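You operate a simulated robot arm through the tools that you are given. There is no shell and no other tool.

Carry out the task below with a simulated two-armed robot. There is one attempt and no reset: what you move stays moved.

TASK
Prove the air stand's relief on the red-band ball, then set 0.8 bar.
Fine: pump till the relief blows at 1.2 bar, then bleed; it sits on the air stand and stays there; draw the nozzle back with the pump at rest.

The check looks at the end state, three seconds after you hand in, the way a careful person would. Anything else that was tipped, shoved, dropped, spilled or broken makes it a failure.

THE ROBOT
Two 7-joint arms with two-finger parallel grippers on one trunk that stands fixed in place. Base frame: the origin is at the foot of the trunk, x ahead of it, y to its left, z up; the work surface is at about z = 0.72. Units: m, rad, N and s.
The left shoulder is at [0.071, 0.156, 1.13], the right one opposite. Payload 3.91 kg a hand.
The TCP of each hand is the grasp point between the finger pads, 0.03 m short of the fingertips. In the tool frame z runs along the fingers and y along their closing line. The gripper opens to 0.11 m. The fingers are 0.02 m wide and 0.01 m thick; the gripper's body (0.048 by 0.112 m) begins 0.055 m behind the TCP.
Orientation is that of the tool frame in the base frame, as a unit quaternion [w, x, y, z]. With the fingers straight down and closing along the base's y, the tool's x points along the base's -x, its y along +y and its z along -z.

THE INTERFACE
- The arms move only by the tool step_arm. It takes "left_moves", "right_moves" or both (then of equal length, played together; a hand with none holds still); each is one flat list of numbers, 7 for each row, row after row: the shift along the tool's x, y, z in m, then the turn, a rotation vector about the tool's x, y, z in degrees, then the finger opening in m, from 0 to 0.11. In form: [tx, ty, tz, rx, ry, rz, fingers, tx, ty, tz, rx, ry, rz, fingers, ...]. A call has 1 to 20 rows; each row is the pose to reach, as a shift and turn from the pose commanded when the call began, along the tool's axes at that moment. A row lasts 0.2 s, in which the tool goes at most 0.05 m and 0.15 rad; a call with a longer step from one row to the next is refused whole, and so is a gripper value outside its range. Where a pose cannot be reached the arm comes as near as it can. A force on the tool above 60 N (or 10 N above the force at the start of the call, whichever is more), or a blocked arm, ends the call early, and 0.2 s more pass. The fingers move at their own pace (about 0.108 m/s each) and stop on an object; they squeeze with about 36 N. The grip force told is the motor's: it shows also when the fingers shut on nothing. Time passes only in rows, and 0.2 s behind the last, so rows that repeat a pose let the fingers close. It gives the time, the measured TCP pose, the force on the tool (base axes), the opening and the grip force at its end, in the units of the frame above (readings bear some noise), with the torque about the TCP (base axes, N m) and any sound that the robot's microphone picked up.
- Cameras (640 x 400 px; columns grow to the right, rows downward): "scene" is now at [0.1135, -0.0691, 1.3726]; the picture's right is [-0.75, -0.66, 0.00], its down [-0.28, 0.32, -0.90] and it looks along [0.59, -0.68, -0.43] (base axes); focal length 214 px, centre (320, 200). "left" rides on the left gripper at [0.072, -0.017, -0.103] in its tool frame; the picture's right is [0.23, 0.97, 0.00], its down [-0.76, 0.18, -0.62] and it looks along [-0.61, 0.14, 0.78] (tool axes); focal length 222 px, centre (320, 200). "right" rides on the right gripper at [0.072, 0.017, -0.103] in its tool frame; the picture's right is [-0.23, 0.97, 0.00], its down [-0.76, -0.18, -0.62] and it looks along [-0.61, -0.14, 0.78] (tool axes); focal length 222 px, centre (320, 200). There is no depth. A picture from a camera that has moved, and an enlarged one, comes with that camera's place and axes in the base frame and with its lens.
- snapshot(camera): a new picture of that camera. No time passes.
- move_column(by): slides the trunk up (or, below 0, down) by that many m; the arms and the scene camera ride with it, the base frame stays. It gives what a move gives, with no picture.
- turn_head(pan, tilt): turns the head with the scene camera to pan (to the left, within 1.501 rad either way) and tilt (down, from -0.506 to 1.204), counted from straight ahead of the robot. It gives what a move gives.
- inspect(camera, box): a new picture of the part [left, top, right, bottom] of that camera's present view, enlarged. No time passes.
- job_done(): hands the job in; it is judged then, once.

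Places have to be worked out from the pictures, the camera data and where the tool is seen. Open the grippers and draw the arms clear of the work before you hand the job in, unless the task says otherwise.

The tools are called after "Emit:" by a JSON object that holds its "api" and its "payload". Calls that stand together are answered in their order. step_arm: Moves the arms, as the interface text tells. Its arguments: {"type":"object","properties":{"left_moves":{"type":"array","items":{"type":"number"}},"right_moves":{"type":"array","items":{"type":"number"}}},"required":[]} The other tools are called the same way: move_column (by) slides the trunk up or down; turn_head (pan, tilt) turns the head that bears the scene camera; snapshot (camera) takes a picture; inspect (camera, box) takes an enlarged picture of a part of a camera's view; job_done () hands the job in.

At the start:

```text
time_s: 0.0
left_eef_pos: [0.7932, 0.0182, 1.1689]
left_orientation: [0.0, 0.0, 1.0, 0.0]
left_force: [0.6, -0.8, 0.4]
left_wrist_torque: [-0.01, -0.03, -0.02]
left_grip_width: 0.1102
left_finger_force: 0.2
right_eef_pos: [0.6516, -0.5599, 1.2059]
right_orientation: [0.0, -0.001, 1.0, 0.0]
right_force: [0.5, 0.8, -0.4]
right_wrist_torque: [0.03, -0.01, 0.03]
right_grip_width: 0.1099
right_finger_force: 0.1
trunk travel left (down, up): [-0.575, 0.365]
head pan, tilt: [-0.853, 0.443]
```

scene: 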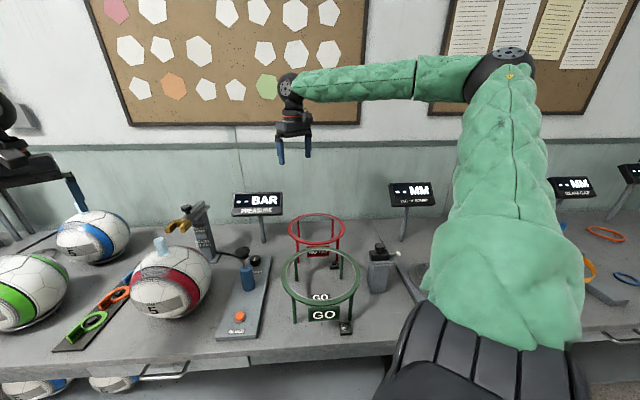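
right: 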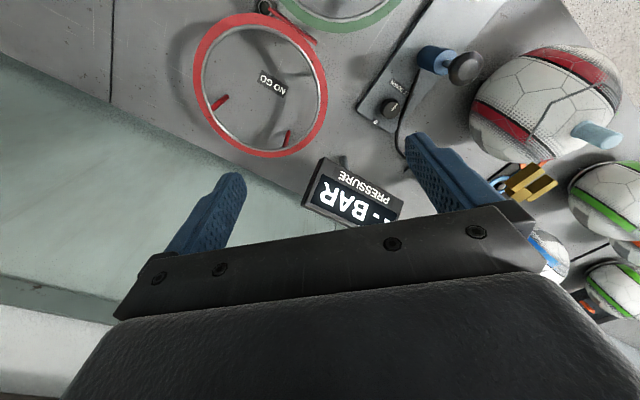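
left: 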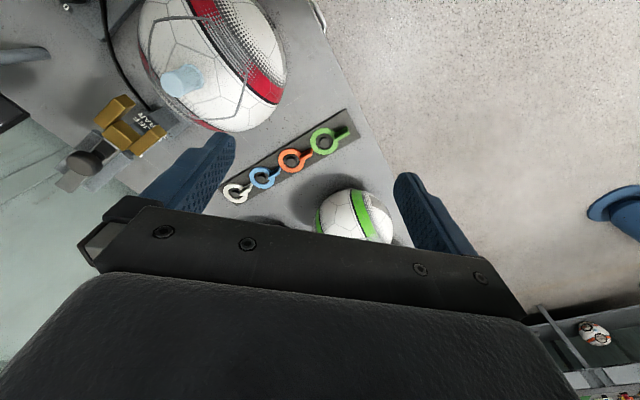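

I start by looking closely at the air stand, the red-band ball and the gauges before moving anything.

Emit:
{"api": "inspect", "payload": {"camera": "scene", "box": [120, 180, 300, 350]}}

Emit:
{"api": "inspect", "payload": {"camera": "scene", "box": [0, 160, 240, 340]}}

Emit:
{"api": "inspect", "payload": {"camera": "right", "box": [300, 0, 640, 240]}}

Emit:
{"api": "inspect", "payload": {"camera": "left", "box": [0, 0, 360, 220]}}

```text
2.35 times, centred on (210, 265) of scene
camera zoom: at [0.1135, -0.0691, 1.3726], right [-0.75, -0.66, 0.0], down [-0.28, 0.32, -0.9], along [0.59, -0.68, -0.43], focal length 505 px, centre (579, 47)
```

zoom: 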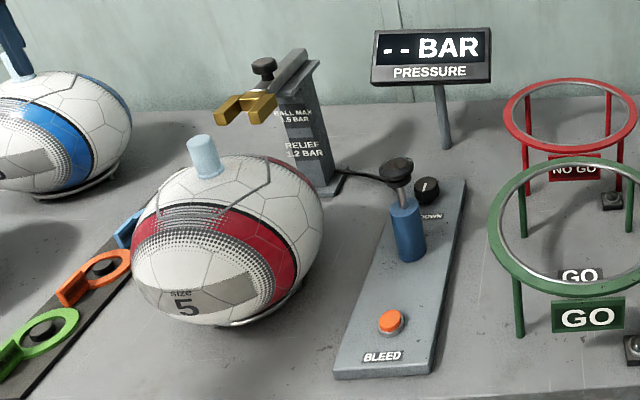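

```text
2.22 times, centred on (120, 250) of scene
camera zoom: at [0.1135, -0.0691, 1.3726], right [-0.75, -0.66, 0.0], down [-0.28, 0.32, -0.9], along [0.59, -0.68, -0.43], focal length 477 px, centre (764, 89)
```

zoom: 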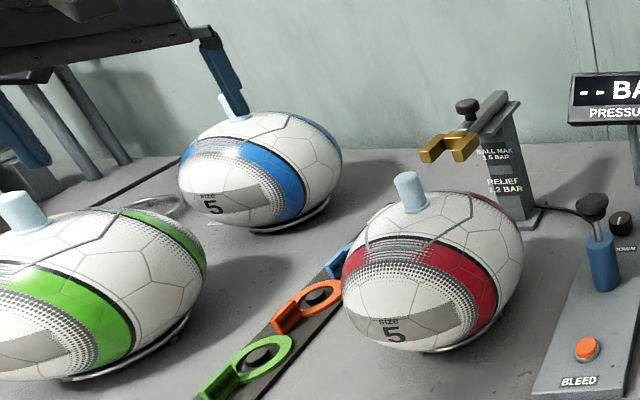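

```text
1.67 times, centred on (470, 120) of right
camera zoom: at [0.5775, -0.543, 1.3086], right [0.23, 0.97, 0.0], down [0.76, -0.18, 0.62], along [0.61, -0.14, -0.78], focal length 370 px, centre (70, 333)
```

zoom: 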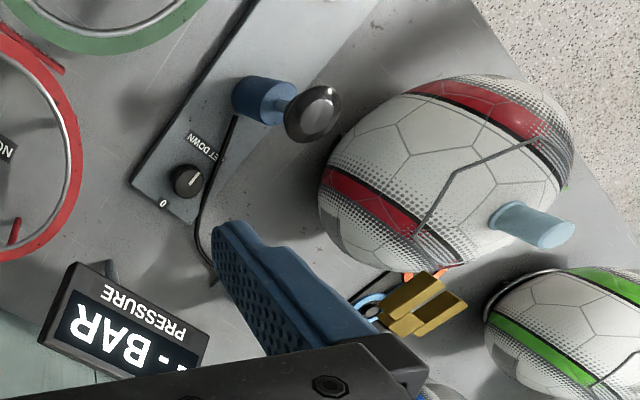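

```text
1.78 times, centred on (180, 110) of left
camera zoom: at [0.7217, 0.0025, 1.2723], right [-0.23, 0.97, 0.0], down [0.76, 0.18, 0.62], along [0.61, 0.14, -0.78], focal length 395 px, centre (569, 360)
```

zoom: 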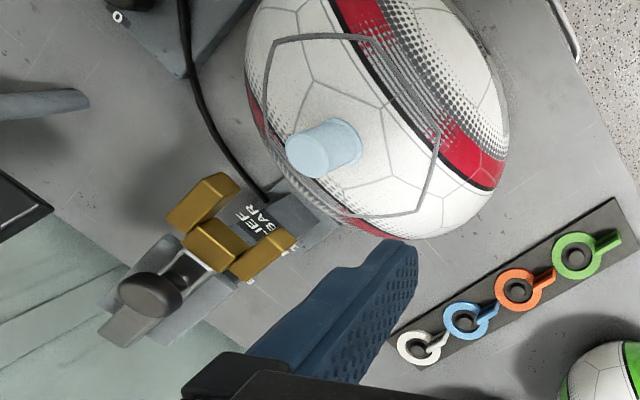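

The red-band ball seems to stand beside the post with the gold forked nozzle, and a base plate carries the pump, a BLEED button and a knob. I turn the head to see the whole area squarely.

Emit:
{"api": "turn_head", "payload": {"pan": -0.35, "tilt": 0.55}}

Emit:
{"api": "snapshot", "payload": {"camera": "scene"}}

Emit:
{"api": "inspect", "payload": {"camera": "scene", "box": [260, 100, 520, 262]}}

```text
time_s: 0.9
left_eef_pos: [0.794, 0.0189, 1.1699]
left_orientation: [0.0, 0.0, 1.0, -0.001]
left_force: [-0.6, -0.4, 0.1]
left_wrist_torque: [-0.02, -0.01, 0.0]
left_grip_width: 0.1101
left_finger_force: 0.1
right_eef_pos: [0.6506, -0.5595, 1.2056]
right_orientation: [0.0, 0.001, 1.0, 0.0]
right_force: [-0.2, 0.9, -0.3]
right_wrist_torque: [0.01, 0.01, -0.02]
right_grip_width: 0.1099
right_finger_force: 0.2
trunk travel left (down, up): [-0.575, 0.365]
head pan, tilt: [-0.351, 0.55]
```

```text
taken
camera scene: at [0.1373, -0.0307, 1.3629], right [-0.34, -0.94, 0.0], down [-0.49, 0.18, -0.85], along [0.8, -0.29, -0.52], focal length 214 px, centre (320, 200)
```

scene: 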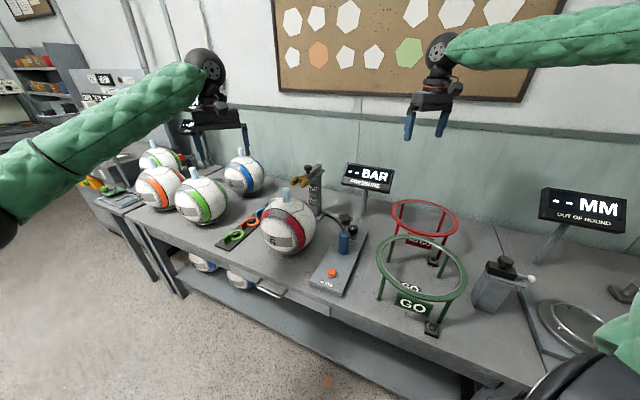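

```text
2.46 times, centred on (390, 181) of scene
camera zoom: at [0.1373, -0.0307, 1.3629], right [-0.34, -0.94, 0.0], down [-0.49, 0.18, -0.85], along [0.8, -0.29, -0.52], focal length 528 px, centre (148, 247)
```

zoom: 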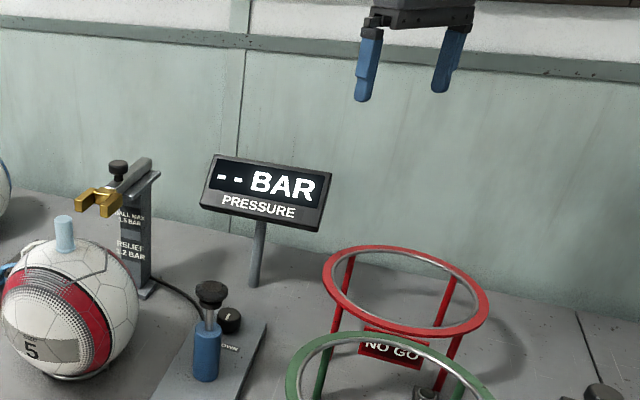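

Emit:
{"api": "inspect", "payload": {"camera": "scene", "box": [240, 150, 390, 300]}}

Emit:
{"api": "inspect", "payload": {"camera": "scene", "box": [120, 130, 320, 300]}}

Emit:
{"api": "inspect", "payload": {"camera": "scene", "box": [280, 150, 350, 200]}}

Emit:
{"api": "inspect", "payload": {"camera": "scene", "box": [310, 205, 380, 300]}}

```text
2.67 times, centred on (315, 225) of scene
camera zoom: at [0.1373, -0.0307, 1.3629], right [-0.34, -0.94, 0.0], down [-0.49, 0.18, -0.85], along [0.8, -0.29, -0.52], focal length 572 px, centre (333, 133)
```

zoom: 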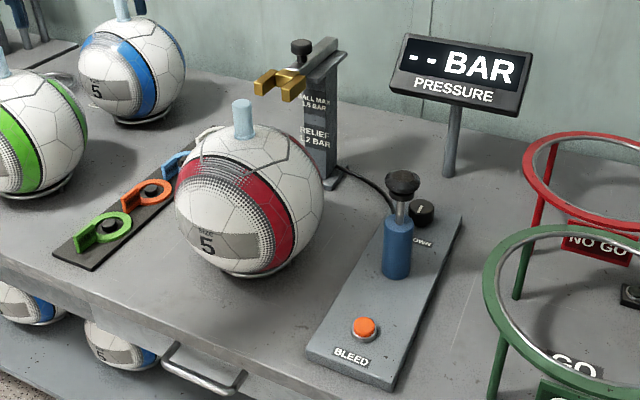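

```text
2.35 times, centred on (220, 215) of scene
camera zoom: at [0.1373, -0.0307, 1.3629], right [-0.34, -0.94, 0.0], down [-0.49, 0.18, -0.85], along [0.8, -0.29, -0.52], focal length 505 px, centre (555, 165)
```

zoom: 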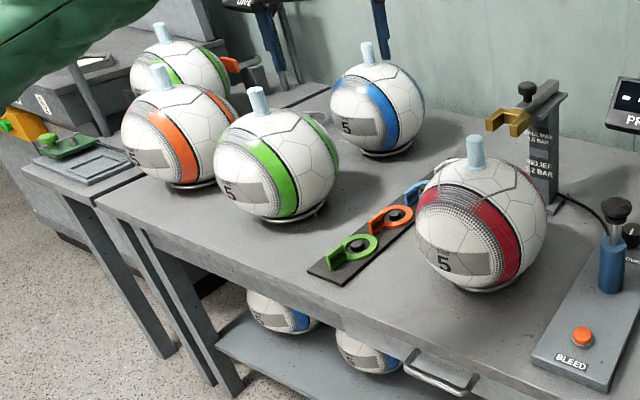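

```text
8.00 times, centred on (315, 175) of scene
camera zoom: at [0.1373, -0.0307, 1.3629], right [-0.34, -0.94, 0.0], down [-0.49, 0.18, -0.85], along [0.8, -0.29, -0.52], focal length 1716 px, centre (360, 400)
```

zoom: 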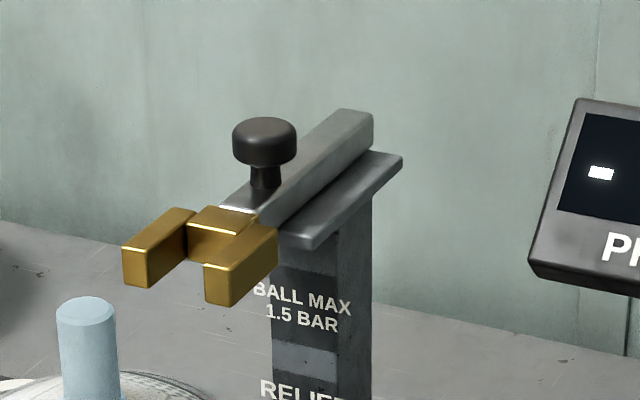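

```text
4.21 times, centred on (345, 252) of scene
camera zoom: at [0.1373, -0.0307, 1.3629], right [-0.34, -0.94, 0.0], down [-0.49, 0.18, -0.85], along [0.8, -0.29, -0.52], focal length 903 px, centre (215, -21)
```

zoom: 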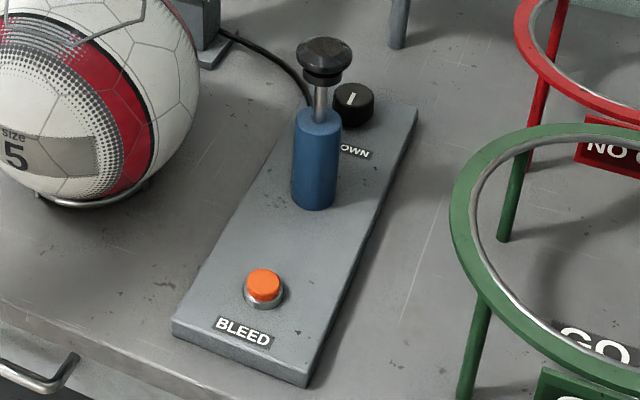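

The nozzle is a gold fork on a horizontal slide with a black knob, and it is now drawn back from the ball's pale stem. I move the left hand above it, staying high, for a close view with its wrist camera.

Emit:
{"api": "step_arm", "payload": {"left_moves": [0, -0.045, 0, 0, 0, 0, 0.11, 0, -0.09, 0, 0, 0, 0, 0.11, 0, -0.135, 0, 0, 0, 0, 0.11, 0, -0.18, 0, 0, 0, 0, 0.11]}}

Emit:
{"api": "snapshot", "payload": {"camera": "left"}}

Emit:
{"api": "snapshot", "payload": {"camera": "right"}}

```text
time_s: 1.9
left_eef_pos: [0.7952, -0.1647, 1.1679]
left_orientation: [0.001, 0.0, 1.0, 0.0]
left_force: [-0.2, -1.3, 0.3]
left_wrist_torque: [0.02, 0.0, 0.05]
left_grip_width: 0.1102
left_finger_force: 0.2
right_eef_pos: [0.6507, -0.5618, 1.2055]
right_orientation: [0.0, 0.0, 1.0, 0.001]
right_force: [0.0, -0.5, 0.0]
right_wrist_torque: [0.06, -0.01, 0.0]
right_grip_width: 0.1099
right_finger_force: 0.0
trunk travel left (down, up): [-0.575, 0.365]
head pan, tilt: [-0.351, 0.55]
```

```text
taken
camera left: at [0.7228, -0.1808, 1.2717], right [-0.23, 0.97, 0.0], down [0.76, 0.18, 0.62], along [0.61, 0.14, -0.78], focal length 222 px, centre (320, 200)
```

left: 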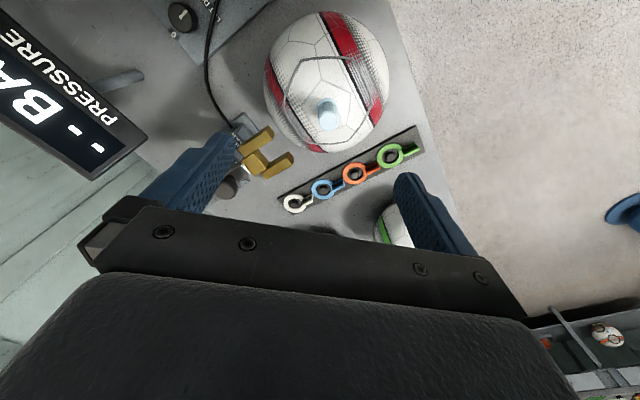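

```text
taken
camera right: at [0.578, -0.5446, 1.3073], right [0.23, 0.97, 0.0], down [0.76, -0.18, 0.62], along [0.61, -0.14, -0.78], focal length 222 px, centre (320, 200)
```

right: 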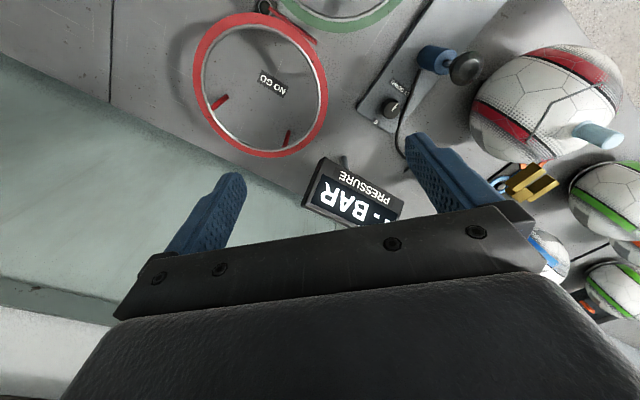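

The left camera now sees the ball, the stem and the fork from above. I enlarge that part, and the pump plate with its dial, to measure them.

Emit:
{"api": "inspect", "payload": {"camera": "left", "box": [220, 60, 380, 180]}}

Emit:
{"api": "inspect", "payload": {"camera": "right", "box": [350, 20, 510, 120]}}

Emit:
{"api": "inspect", "payload": {"camera": "left", "box": [130, 0, 290, 100]}}

```text
3.33 times, centred on (300, 120) of left
camera zoom: at [0.7228, -0.1808, 1.2717], right [-0.23, 0.97, 0.0], down [0.76, 0.18, 0.62], along [0.61, 0.14, -0.78], focal length 740 px, centre (387, 467)
```

zoom: 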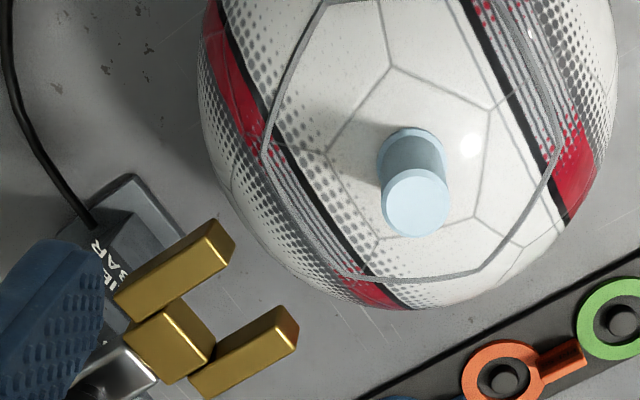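

```text
4.00 times, centred on (430, 70) of right
camera zoom: at [0.578, -0.5446, 1.3073], right [0.23, 0.97, 0.0], down [0.76, -0.18, 0.62], along [0.61, -0.14, -0.78], focal length 888 px, centre (-120, 720)
```

zoom: 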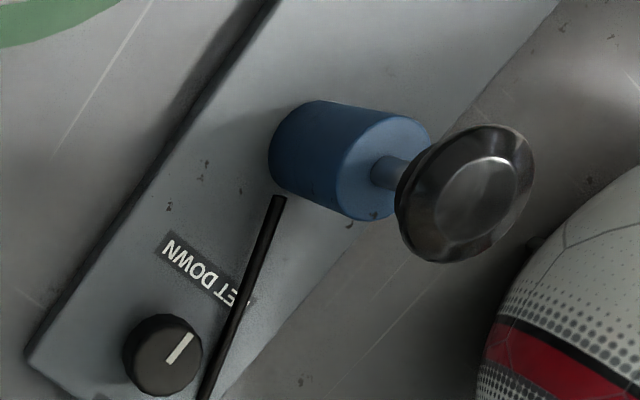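

```text
4.00 times, centred on (210, 50) of left
camera zoom: at [0.7228, -0.1808, 1.2717], right [-0.23, 0.97, 0.0], down [0.76, 0.18, 0.62], along [0.61, 0.14, -0.78], focal length 888 px, centre (760, 800)
```

zoom: 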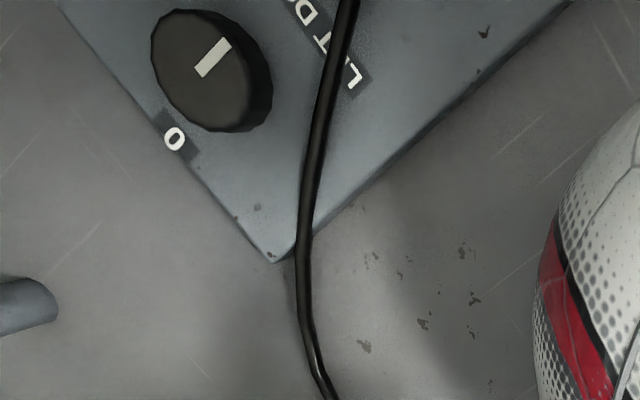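

The dial on the plate has a "0" mark on its far side and its pointer seems turned the other way, toward the "LET DOWN" label. I bring the right hand over the plate, still high, to read the dial and the pump closely.

Emit:
{"api": "step_arm", "payload": {"right_moves": [-0.026, 0.022, 0.025, 0, 0, 0, 0.11, -0.052, 0.044, 0.05, 0, 0, 0, 0.11, -0.078, 0.066, 0.075, 0, 0, 0, 0.11, -0.104, 0.088, 0.1, 0, 0, 0, 0.11, -0.13, 0.11, 0.125, 0, 0, 0, 0.11]}}

Emit:
{"api": "snapshot", "payload": {"camera": "right"}}

Emit:
{"api": "inspect", "payload": {"camera": "right", "box": [250, 20, 410, 120]}}

```text
time_s: 3.1
left_eef_pos: [0.7957, -0.1627, 1.1669]
left_orientation: [-0.001, 0.001, 1.0, 0.0]
left_force: [0.3, 0.2, 0.0]
left_wrist_torque: [-0.01, 0.03, 0.0]
left_grip_width: 0.1102
left_finger_force: 0.0
right_eef_pos: [0.7794, -0.4491, 1.0812]
right_orientation: [-0.002, 0.001, 1.0, 0.001]
right_force: [0.5, -0.8, -0.9]
right_wrist_torque: [-0.02, 0.03, 0.01]
right_grip_width: 0.11
right_finger_force: 0.2
trunk travel left (down, up): [-0.575, 0.365]
head pan, tilt: [-0.351, 0.55]
```

```text
taken
camera right: at [0.706, -0.4318, 1.1836], right [0.23, 0.97, 0.0], down [0.76, -0.18, 0.62], along [0.61, -0.14, -0.78], focal length 222 px, centre (320, 200)
```

right: 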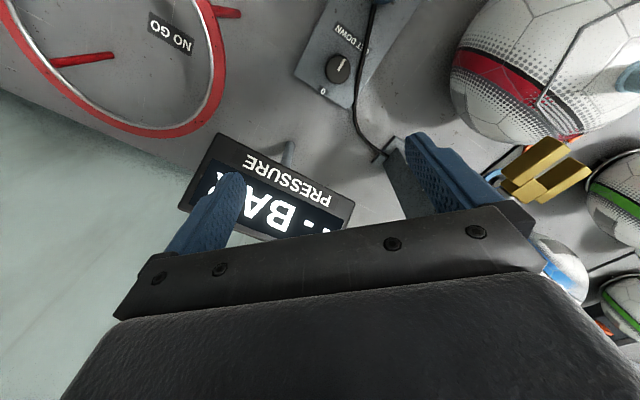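

```text
4.00 times, centred on (330, 70) of right
camera zoom: at [0.706, -0.4318, 1.1836], right [0.23, 0.97, 0.0], down [0.76, -0.18, 0.62], along [0.61, -0.14, -0.78], focal length 888 px, centre (280, 720)
```

zoom: 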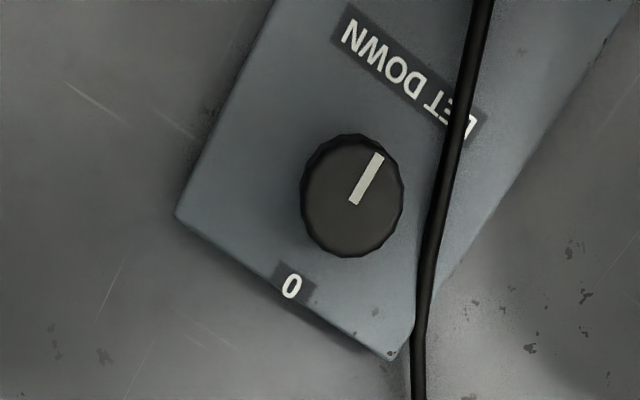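

Pointer is at LET DOWN, "0" on the far side; I'll see on the gauge what that does. From the views I put the stem top at (0.812, -0.148, 0.997), the fork top at z≈0.99 and the slide knob at about (0.938, -0.271, 1.010), with the rail running at about -45°. I take the left hand back and bring the right hand above the knob, turned 45°.

Emit:
{"api": "step_arm", "payload": {"left_moves": [0, 0.045, 0, 0, 0, 0, 0.11, 0, 0.09, 0, 0, 0, 0, 0.11, 0, 0.135, 0, 0, 0, 0, 0.11, 0, 0.18, 0, 0, 0, 0, 0.11, 0, 0.18, 0, 0, 0, 0, 0.11, 0, 0.18, 0, 0, 0, 0, 0.11, 0, 0.18, 0, 0, 0, 0, 0.11], "right_moves": [0, 0, -0.02, 0, 0, -6.5, 0.08, -0.02, 0.02, -0.03, 0, 0, -13, 0.08, -0.045, 0.05, -0.03, 0, 0, -19.5, 0.08, -0.07, 0.08, -0.03, 0, 0, -26, 0.08, -0.1, 0.11, -0.03, 0, 0, -32.5, 0.08, -0.13, 0.145, -0.03, 0, 0, -39, 0.08, -0.159, 0.178, -0.03, 0, 0, -45, 0.08]}}

Emit:
{"api": "snapshot", "payload": {"camera": "right"}}

Emit:
{"api": "snapshot", "payload": {"camera": "left"}}

Emit:
{"api": "snapshot", "payload": {"camera": "scene"}}

```text
time_s: 4.7
left_eef_pos: [0.7953, 0.017, 1.1663]
left_orientation: [-0.002, 0.001, 1.0, 0.001]
left_force: [1.2, -1.3, -0.3]
left_wrist_torque: [0.04, 0.06, -0.02]
left_grip_width: 0.1102
left_finger_force: 0.1
right_eef_pos: [0.9448, -0.2742, 1.1074]
right_orientation: [-0.002, -0.381, 0.924, 0.001]
right_force: [0.5, -0.9, 0.8]
right_wrist_torque: [0.02, -0.01, -0.02]
right_grip_width: 0.0797
right_finger_force: 0.1
trunk travel left (down, up): [-0.575, 0.365]
head pan, tilt: [-0.351, 0.55]
```

```text
taken
camera right: at [0.8811, -0.3144, 1.2109], right [-0.53, 0.85, 0.0], down [0.67, 0.41, 0.62], along [0.53, 0.33, -0.78], focal length 222 px, centre (320, 200)
```

right: 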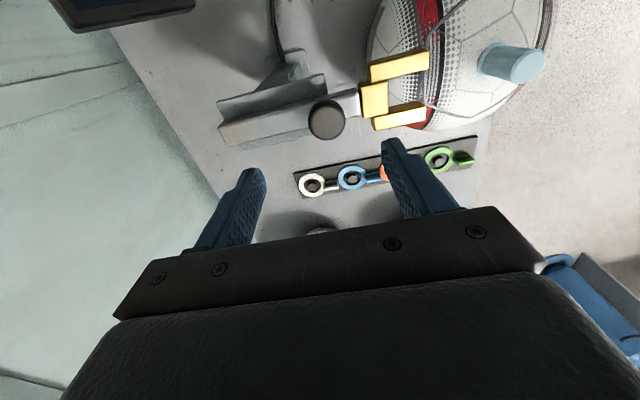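

```text
taken
camera left: at [0.7235, 0.0002, 1.2696], right [-0.23, 0.97, 0.0], down [0.76, 0.18, 0.62], along [0.6, 0.14, -0.78], focal length 222 px, centre (320, 200)
```

left: 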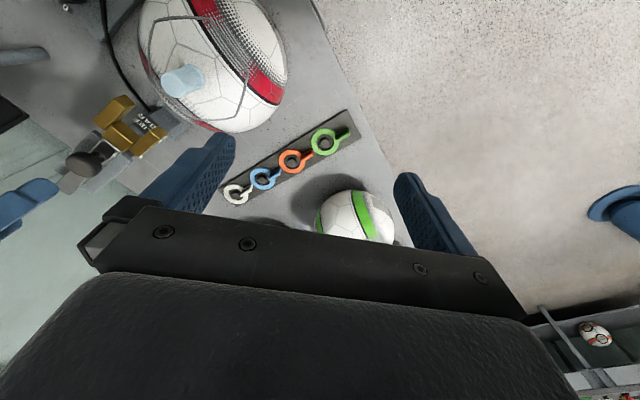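

```text
taken
camera scene: at [0.1406, -0.0317, 1.3625], right [-0.34, -0.94, 0.0], down [-0.49, 0.18, -0.85], along [0.8, -0.29, -0.53], focal length 214 px, centre (320, 200)
```

scene: 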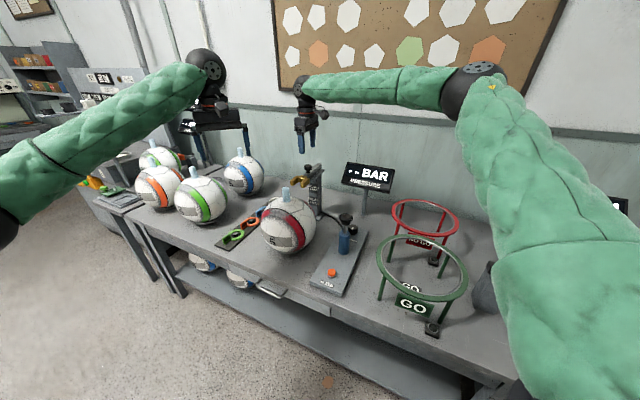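

The knob is seen at about (0.935, -0.275), top z≈1.02, and the right hand is nearly over it. I descend so the fingertips stay just above the slide and close on the knob along the rail.

Emit:
{"api": "step_arm", "payload": {"right_moves": [0.0071, 0.007, 0.03, 0, 0, 0, 0.06, 0.0071, 0.007, 0.06, 0, 0, 0, 0.06, 0.0071, 0.007, 0.0754, 0, 0, 0, 0.06, 0.0071, 0.007, 0.0754, 0, 0, 0, 0.06]}}

Emit:
{"api": "snapshot", "payload": {"camera": "right"}}

Emit:
{"api": "snapshot", "payload": {"camera": "left"}}

Emit:
{"api": "inspect", "payload": {"camera": "scene", "box": [270, 110, 370, 200]}}

```text
time_s: 5.7
left_eef_pos: [0.7925, 0.0184, 1.1691]
left_orientation: [-0.001, 0.0, 1.0, 0.0]
left_force: [0.2, -0.3, -0.6]
left_wrist_torque: [-0.02, -0.01, 0.04]
left_grip_width: 0.11
left_finger_force: 0.0
right_eef_pos: [0.9307, -0.272, 1.0344]
right_orientation: [0.0, -0.383, 0.924, 0.0]
right_force: [0.1, 0.1, -0.2]
right_wrist_torque: [0.01, 0.03, 0.01]
right_grip_width: 0.0598
right_finger_force: 0.0
trunk travel left (down, up): [-0.575, 0.365]
head pan, tilt: [-0.351, 0.55]
```

```text
taken
camera right: at [0.8668, -0.3116, 1.1373], right [-0.53, 0.85, 0.0], down [0.66, 0.41, 0.62], along [0.53, 0.33, -0.78], focal length 222 px, centre (320, 200)
```

right: 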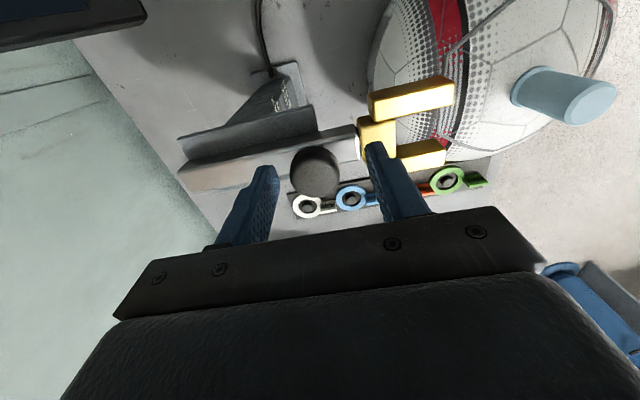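

```text
taken
camera left: at [0.7209, 0.0019, 1.2716], right [-0.23, 0.97, 0.0], down [0.76, 0.18, 0.62], along [0.61, 0.14, -0.78], focal length 222 px, centre (320, 200)
```

left: 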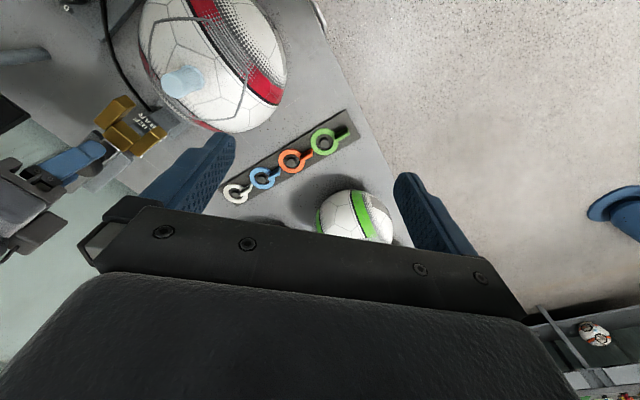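

```text
4.44 times, centred on (320, 155) of scene
camera zoom: at [0.1379, -0.0305, 1.3628], right [-0.34, -0.94, 0.0], down [-0.49, 0.18, -0.85], along [0.8, -0.29, -0.52], focal length 953 px, centre (320, 400)
```

zoom: 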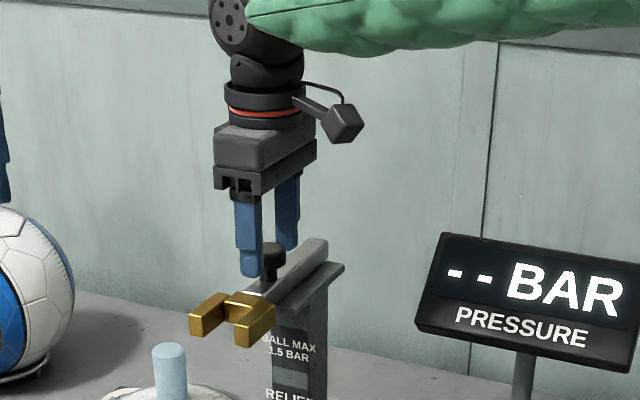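

The knob cap sits centred between the fingers, fingertips just above the slide. I close the gripper on it.

Emit:
{"api": "step_arm", "payload": {"right_moves": [0, 0, 0, 0, 0, 0, 0.03, 0, 0, 0, 0, 0, 0, 0.02, 0, 0, 0, 0, 0, 0, 0.02]}}

Emit:
{"api": "inspect", "payload": {"camera": "scene", "box": [270, 110, 370, 200]}}

Emit:
{"api": "snapshot", "payload": {"camera": "right"}}

```text
time_s: 6.5
left_eef_pos: [0.7933, 0.0179, 1.1698]
left_orientation: [-0.001, 0.001, 1.0, 0.0]
left_force: [0.1, 1.2, -0.5]
left_wrist_torque: [0.02, 0.01, 0.03]
left_grip_width: 0.11
left_finger_force: 0.1
right_eef_pos: [0.9302, -0.2717, 1.0349]
right_orientation: [0.001, -0.382, 0.924, -0.001]
right_force: [-2.3, 0.9, -1.6]
right_wrist_torque: [-0.3, -0.11, 0.12]
right_grip_width: 0.0336
right_finger_force: 44.6
trunk travel left (down, up): [-0.575, 0.365]
head pan, tilt: [-0.351, 0.55]
```

```text
4.44 times, centred on (320, 155) of scene
camera zoom: at [0.1375, -0.0305, 1.3629], right [-0.34, -0.94, 0.0], down [-0.49, 0.18, -0.85], along [0.8, -0.29, -0.52], focal length 953 px, centre (320, 400)
```

zoom: 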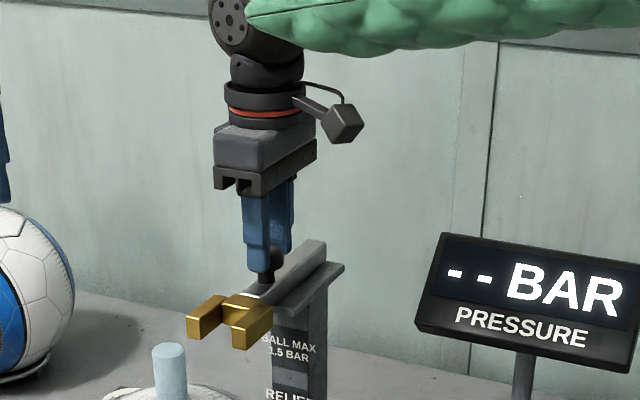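

```text
taken
camera right: at [0.8665, -0.3116, 1.1375], right [-0.53, 0.85, 0.0], down [0.66, 0.41, 0.62], along [0.53, 0.33, -0.78], focal length 222 px, centre (320, 200)
```

right: 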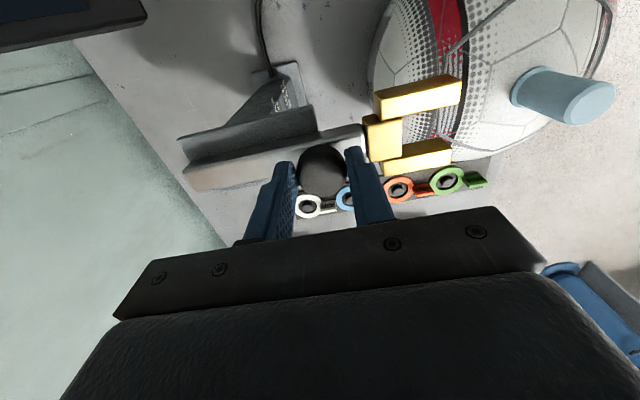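

The knob is held (0.0336 m wide, 45 N). I slide it 0.05 m along the rail toward the stem and check the fork's line before it reaches the stem.

Emit:
{"api": "step_arm", "payload": {"right_moves": [0, 0.0125, 0, 0, 0, 0, 0.02, 0, 0.025, 0, 0, 0, 0, 0.02, 0, 0.0375, 0, 0, 0, 0, 0.02, 0, 0.05, 0, 0, 0, 0, 0.02]}}

Emit:
{"api": "snapshot", "payload": {"camera": "right"}}

Emit:
{"api": "inspect", "payload": {"camera": "scene", "box": [270, 130, 370, 210]}}

Emit:
{"api": "inspect", "payload": {"camera": "left", "box": [60, 30, 260, 180]}}

```text
time_s: 7.5
left_eef_pos: [0.7927, 0.0189, 1.1695]
left_orientation: [0.0, 0.0, 1.0, 0.0]
left_force: [-0.3, 0.3, -0.5]
left_wrist_torque: [0.0, -0.05, 0.01]
left_grip_width: 0.1098
left_finger_force: 0.0
right_eef_pos: [0.895, -0.2365, 1.0348]
right_orientation: [0.001, -0.383, 0.924, 0.001]
right_force: [-3.2, -1.5, 1.2]
right_wrist_torque: [-0.33, -0.08, 0.09]
right_grip_width: 0.0339
right_finger_force: 45.1
trunk travel left (down, up): [-0.575, 0.365]
head pan, tilt: [-0.351, 0.55]
```

```text
taken
camera right: at [0.8302, -0.2753, 1.1375], right [-0.53, 0.85, 0.0], down [0.66, 0.41, 0.62], along [0.53, 0.33, -0.78], focal length 222 px, centre (320, 200)
```

right: 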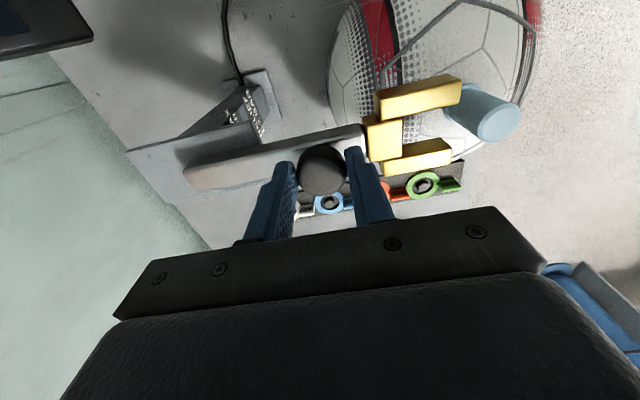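

```text
5.00 times, centred on (320, 170) of scene
camera zoom: at [0.1371, -0.0305, 1.363], right [-0.34, -0.94, 0.0], down [-0.49, 0.18, -0.85], along [0.8, -0.29, -0.52], focal length 1072 px, centre (320, 350)
```

zoom: 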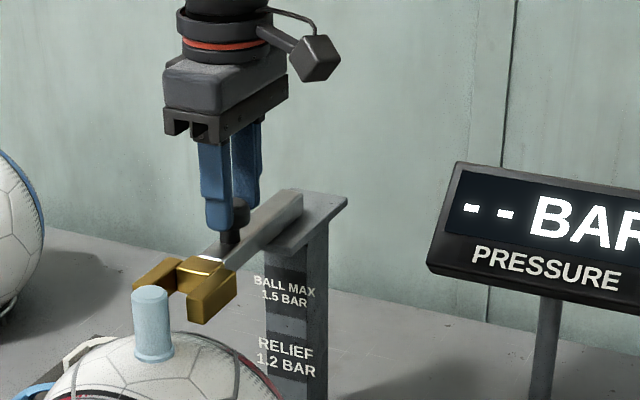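

```text
2.67 times, centred on (160, 105) of left
camera zoom: at [0.7202, 0.0019, 1.2721], right [-0.23, 0.97, 0.0], down [0.76, 0.18, 0.62], along [0.61, 0.14, -0.78], focal length 592 px, centre (747, 453)
```

zoom: 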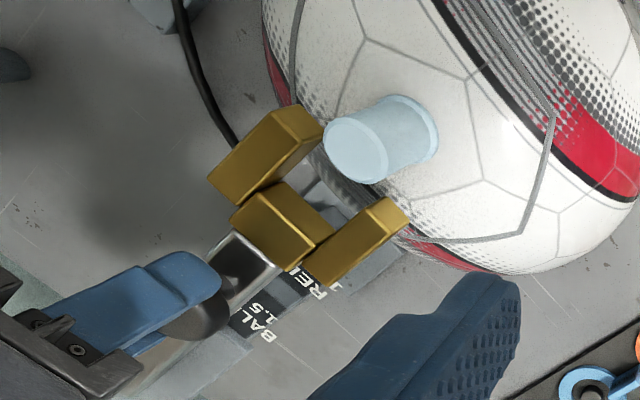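

The slide runs freely and the fork lines up with the stem within about 2 mm. I go on 0.02 m and look at the gauge.

Emit:
{"api": "step_arm", "payload": {"right_moves": [0, 0.01, 0, 0, 0, 0, 0.02, 0, 0.02, 0, 0, 0, 0, 0.02, 0, 0.02, 0, 0, 0, 0, 0.02]}}

Emit:
{"api": "inspect", "payload": {"camera": "scene", "box": [270, 130, 400, 210]}}

Emit:
{"api": "inspect", "payload": {"camera": "left", "box": [60, 30, 260, 180]}}

```text
time_s: 8.3
left_eef_pos: [0.7924, 0.0183, 1.1697]
left_orientation: [0.0, 0.0, 1.0, 0.0]
left_force: [0.7, 0.1, 0.5]
left_wrist_torque: [0.01, 0.0, 0.02]
left_grip_width: 0.11
left_finger_force: 0.1
right_eef_pos: [0.8798, -0.2229, 1.0334]
right_orientation: [-0.001, -0.382, 0.924, 0.0]
right_force: [-2.9, -3.4, -2.4]
right_wrist_torque: [-0.29, -0.17, -0.01]
right_grip_width: 0.0335
right_finger_force: 45.0
trunk travel left (down, up): [-0.575, 0.365]
head pan, tilt: [-0.351, 0.55]
```

```text
4.92 times, centred on (335, 170) of scene
camera zoom: at [0.1374, -0.0308, 1.3629], right [-0.34, -0.94, 0.0], down [-0.49, 0.18, -0.85], along [0.8, -0.29, -0.52], focal length 1056 px, centre (246, 348)
```

zoom: 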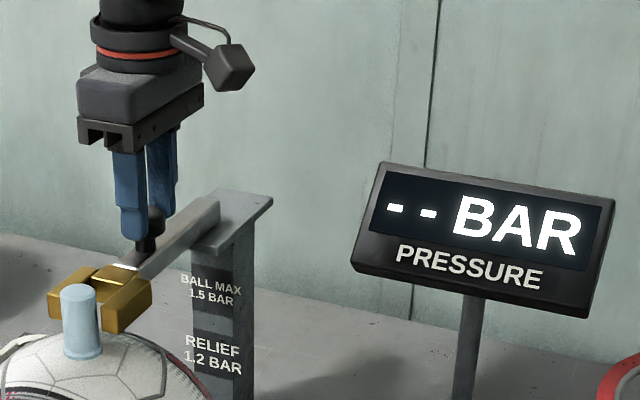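

```text
2.67 times, centred on (160, 105) of left
camera zoom: at [0.7205, 0.0017, 1.2719], right [-0.23, 0.97, 0.0], down [0.76, 0.18, 0.62], along [0.61, 0.14, -0.78], focal length 592 px, centre (747, 453)
```

zoom: 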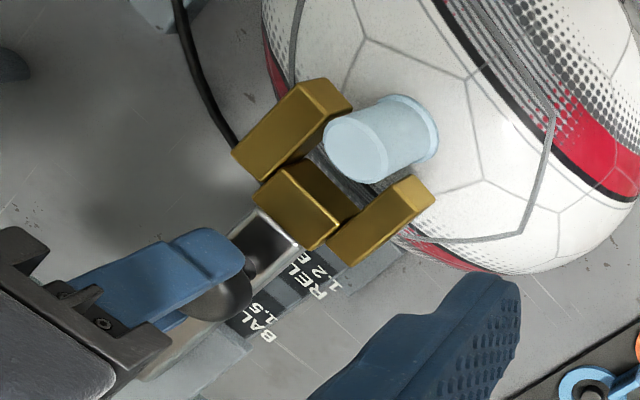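

The fork straddles the stem with no contact and the gauge still shows dashes. I go on in small steps.

Emit:
{"api": "step_arm", "payload": {"right_moves": [0, 0.005, 0, 0, 0, 0, 0.02, 0, 0.01, 0, 0, 0, 0, 0.02, 0, 0.01, 0, 0, 0, 0, 0.02]}}

Emit:
{"api": "inspect", "payload": {"camera": "scene", "box": [270, 130, 400, 210]}}

Emit:
{"api": "inspect", "payload": {"camera": "left", "box": [60, 30, 260, 180]}}

```text
time_s: 9.1
left_eef_pos: [0.7916, 0.0179, 1.1683]
left_orientation: [0.0, 0.0, 1.0, 0.0]
left_force: [-0.3, 0.0, 0.6]
left_wrist_torque: [-0.02, -0.02, -0.01]
left_grip_width: 0.1102
left_finger_force: 0.1
right_eef_pos: [0.8744, -0.2162, 1.0352]
right_orientation: [0.001, -0.381, 0.924, 0.001]
right_force: [-3.6, -3.7, -2.2]
right_wrist_torque: [-0.25, -0.08, -0.14]
right_grip_width: 0.0336
right_finger_force: 44.7
trunk travel left (down, up): [-0.575, 0.365]
head pan, tilt: [-0.351, 0.55]
```

```text
4.92 times, centred on (335, 170) of scene
camera zoom: at [0.1374, -0.0309, 1.3629], right [-0.34, -0.94, 0.0], down [-0.49, 0.18, -0.85], along [0.8, -0.29, -0.52], focal length 1056 px, centre (246, 348)
```

zoom: 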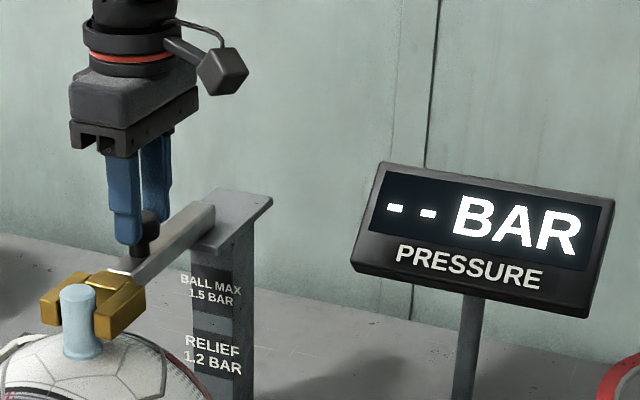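

```text
2.67 times, centred on (160, 105) of left
camera zoom: at [0.7205, 0.0015, 1.272], right [-0.23, 0.97, 0.0], down [0.76, 0.18, 0.62], along [0.61, 0.14, -0.78], focal length 592 px, centre (747, 453)
```

zoom: 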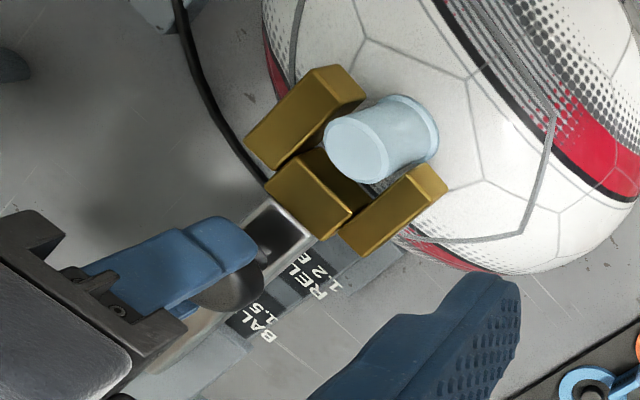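

No resistance yet and the stem is about halfway into the slot. I continue in 5 mm steps.

Emit:
{"api": "step_arm", "payload": {"right_moves": [0, 0.004, 0, 0, 0, 0, 0.02, 0, 0.008, 0, 0, 0, 0, 0.02, 0, 0.008, 0, 0, 0, 0, 0.02]}}

Emit:
{"api": "inspect", "payload": {"camera": "scene", "box": [270, 130, 400, 210]}}

Emit:
{"api": "inspect", "payload": {"camera": "left", "box": [60, 30, 260, 180]}}

```text
time_s: 9.9
left_eef_pos: [0.7921, 0.0187, 1.1684]
left_orientation: [0.0, 0.0, 1.0, 0.0]
left_force: [-0.1, 0.4, 0.9]
left_wrist_torque: [-0.02, 0.0, 0.01]
left_grip_width: 0.1104
left_finger_force: 0.0
right_eef_pos: [0.868, -0.2093, 1.0359]
right_orientation: [0.0, -0.383, 0.924, 0.0]
right_force: [-2.2, -2.6, -3.1]
right_wrist_torque: [0.1, -0.49, 0.12]
right_grip_width: 0.0335
right_finger_force: 45.2
trunk travel left (down, up): [-0.575, 0.365]
head pan, tilt: [-0.351, 0.55]
```

```text
4.92 times, centred on (335, 170) of scene
camera zoom: at [0.1375, -0.0307, 1.3629], right [-0.34, -0.94, 0.0], down [-0.49, 0.18, -0.85], along [0.8, -0.29, -0.52], focal length 1056 px, centre (246, 348)
```

zoom: 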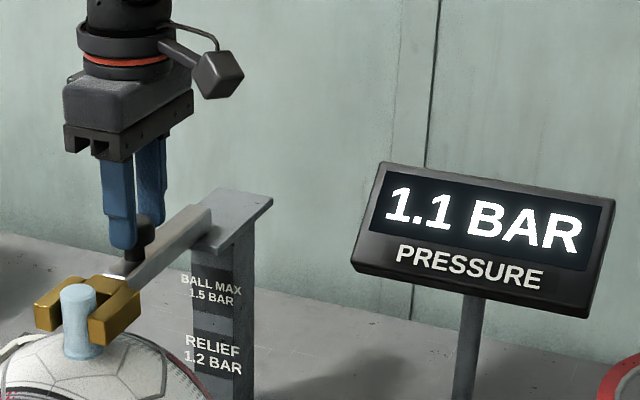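

```text
2.67 times, centred on (160, 105) of left
camera zoom: at [0.7206, 0.0018, 1.2718], right [-0.23, 0.97, 0.0], down [0.76, 0.18, 0.62], along [0.61, 0.14, -0.78], focal length 592 px, centre (747, 453)
```

zoom: 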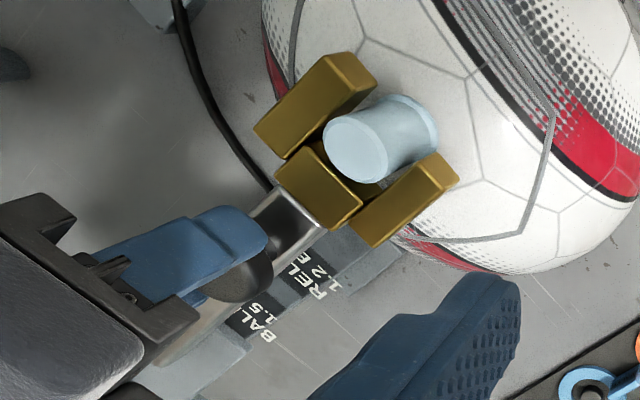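

The gauge reads 1.1 bar: the nozzle is on the valve. I seat it 3 mm more for margin and wait a second to see whether the reading holds.

Emit:
{"api": "step_arm", "payload": {"right_moves": [0, 0.0015, 0, 0, 0, 0, 0.02, 0, 0.003, 0, 0, 0, 0, 0.02, 0, 0.003, 0, 0, 0, 0, 0.02, 0, 0.003, 0, 0, 0, 0, 0.02, 0, 0.003, 0, 0, 0, 0, 0.02]}}

Emit:
{"api": "inspect", "payload": {"camera": "scene", "box": [270, 130, 400, 210]}}

Emit:
{"api": "snapshot", "payload": {"camera": "right"}}

```text
time_s: 11.1
left_eef_pos: [0.7932, 0.0185, 1.1683]
left_orientation: [0.0, 0.0, 1.0, 0.0]
left_force: [0.3, 0.8, -0.4]
left_wrist_torque: [-0.02, 0.04, -0.01]
left_grip_width: 0.1102
left_finger_force: 0.2
right_eef_pos: [0.8662, -0.2081, 1.0346]
right_orientation: [-0.001, -0.383, 0.924, 0.0]
right_force: [-3.1, -0.9, -9.6]
right_wrist_torque: [0.01, -0.49, -0.05]
right_grip_width: 0.0337
right_finger_force: 44.5
trunk travel left (down, up): [-0.575, 0.365]
head pan, tilt: [-0.351, 0.55]
```

```text
4.92 times, centred on (335, 170) of scene
camera zoom: at [0.1381, -0.0307, 1.3628], right [-0.34, -0.94, 0.0], down [-0.49, 0.18, -0.85], along [0.8, -0.29, -0.52], focal length 1056 px, centre (246, 348)
```

zoom: 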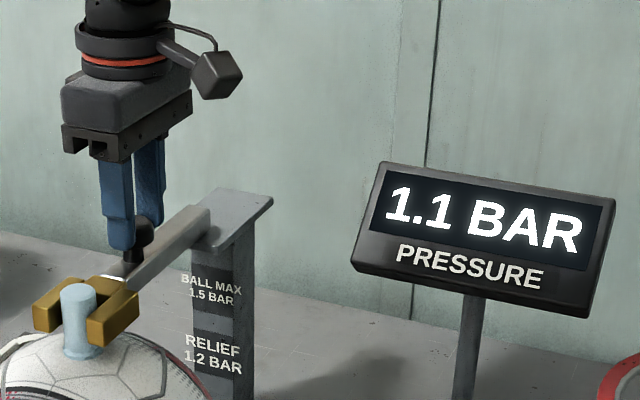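

```text
taken
camera right: at [0.8026, -0.2476, 1.1376], right [-0.53, 0.85, 0.0], down [0.67, 0.41, 0.62], along [0.53, 0.33, -0.78], focal length 222 px, centre (320, 200)
```

right: 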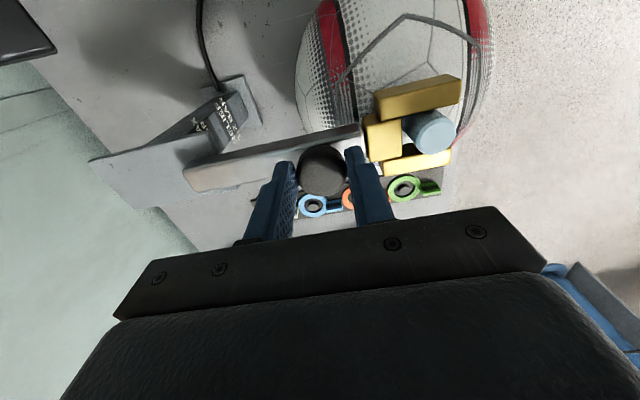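

The reading holds at 1.1 bar and the slide appears at its stop. I open the fingers a little, rise straight up and check that the nozzle stays put.

Emit:
{"api": "step_arm", "payload": {"right_moves": [0, 0, 0, 0, 0, 0, 0.05, 0, 0, 0, 0, 0, 0, 0.05, 0, 0, -0.03, 0, 0, 0, 0.05, 0, 0, -0.07, 0, 0, 0, 0.05, 0, 0, -0.11, 0, 0, 0, 0.05]}}

Emit:
{"api": "inspect", "payload": {"camera": "scene", "box": [270, 130, 400, 210]}}

Emit:
{"api": "snapshot", "payload": {"camera": "right"}}

```text
time_s: 12.3
left_eef_pos: [0.7903, 0.0184, 1.1698]
left_orientation: [0.0, -0.001, 1.0, 0.0]
left_force: [0.2, 0.9, 0.2]
left_wrist_torque: [-0.02, 0.03, -0.02]
left_grip_width: 0.11
left_finger_force: 0.2
right_eef_pos: [0.8626, -0.2078, 1.1448]
right_orientation: [0.0, -0.382, 0.924, 0.001]
right_force: [0.0, -0.3, 0.1]
right_wrist_torque: [-0.04, 0.0, 0.01]
right_grip_width: 0.05
right_finger_force: 0.1
trunk travel left (down, up): [-0.575, 0.365]
head pan, tilt: [-0.351, 0.55]
```

```text
4.92 times, centred on (335, 170) of scene
camera zoom: at [0.1364, -0.0302, 1.363], right [-0.34, -0.94, 0.0], down [-0.49, 0.18, -0.85], along [0.8, -0.29, -0.52], focal length 1056 px, centre (246, 348)
```

zoom: 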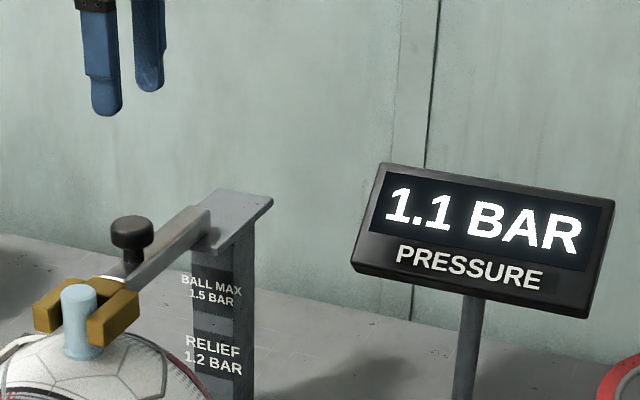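

```text
taken
camera right: at [0.7999, -0.2471, 1.2472], right [-0.53, 0.85, 0.0], down [0.66, 0.41, 0.62], along [0.53, 0.33, -0.78], focal length 222 px, centre (320, 200)
```

right: 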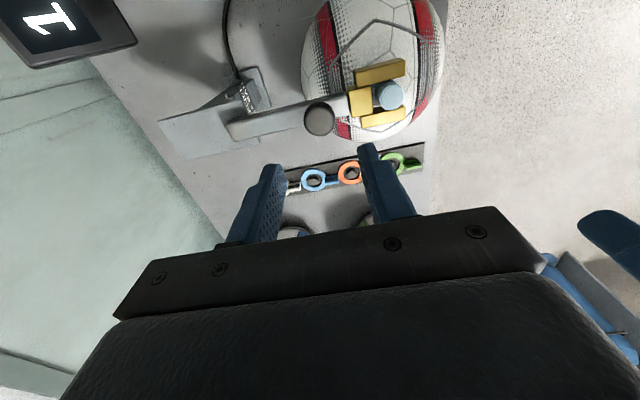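

The nozzle stays on by itself and the gauge holds 1.1 bar. I put the pump knob's top at about (0.687, -0.329, 0.91); I move the right hand over it at height, with the fingers closing, then look.

Emit:
{"api": "step_arm", "payload": {"right_moves": [0.042, 0.0077, 0, 0, 0, 0, 0.05, 0.084, 0.0154, 0, 0, 0, 0, 0.02, 0.126, 0.0231, 0, 0, 0, 0, 0, 0.168, 0.0308, 0, 0, 0, 0, 0, 0.2099, 0.0385, 0, 0, 0, 0, 0, 0.2099, 0.0385, 0.04, 0, 0, 0, 0, 0.2099, 0.0385, 0.08, 0, 0, 0, 0]}}

Emit:
{"api": "snapshot", "payload": {"camera": "right"}}

Emit:
{"api": "snapshot", "payload": {"camera": "scene"}}

Emit:
{"api": "snapshot", "payload": {"camera": "left"}}

```text
time_s: 13.9
left_eef_pos: [0.792, 0.0173, 1.17]
left_orientation: [0.0, 0.0, 1.0, 0.0]
left_force: [0.0, 0.2, 0.0]
left_wrist_torque: [0.0, -0.02, 0.03]
left_grip_width: 0.1102
left_finger_force: 0.0
right_eef_pos: [0.6885, -0.3307, 1.0651]
right_orientation: [0.0, -0.383, 0.924, 0.0]
right_force: [0.5, 0.1, -1.2]
right_wrist_torque: [0.02, 0.02, 0.02]
right_grip_width: 0.0
right_finger_force: 36.1
trunk travel left (down, up): [-0.575, 0.365]
head pan, tilt: [-0.351, 0.55]
```

```text
taken
camera right: at [0.6246, -0.3692, 1.1681], right [-0.53, 0.85, 0.0], down [0.66, 0.41, 0.62], along [0.53, 0.33, -0.78], focal length 222 px, centre (320, 200)
```

right: 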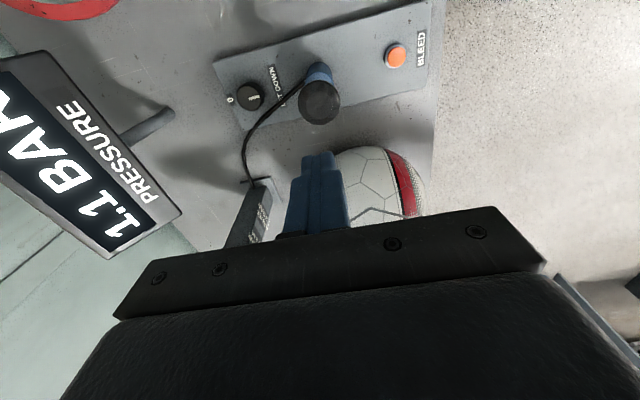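

```text
taken
camera scene: at [0.1373, -0.0315, 1.363], right [-0.34, -0.94, 0.0], down [-0.49, 0.18, -0.85], along [0.8, -0.29, -0.52], focal length 214 px, centre (320, 200)
```

scene: 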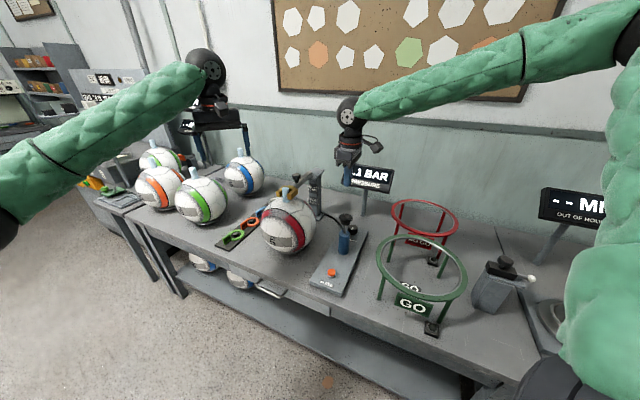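

```text
taken
camera left: at [0.7204, 0.0005, 1.272], right [-0.23, 0.97, 0.0], down [0.76, 0.18, 0.62], along [0.61, 0.14, -0.78], focal length 222 px, centre (320, 200)
```

left: 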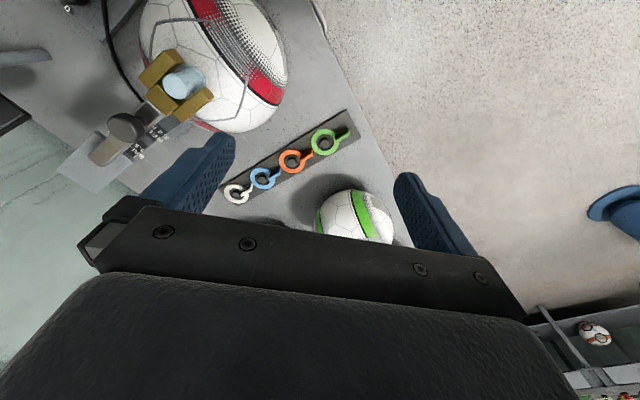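

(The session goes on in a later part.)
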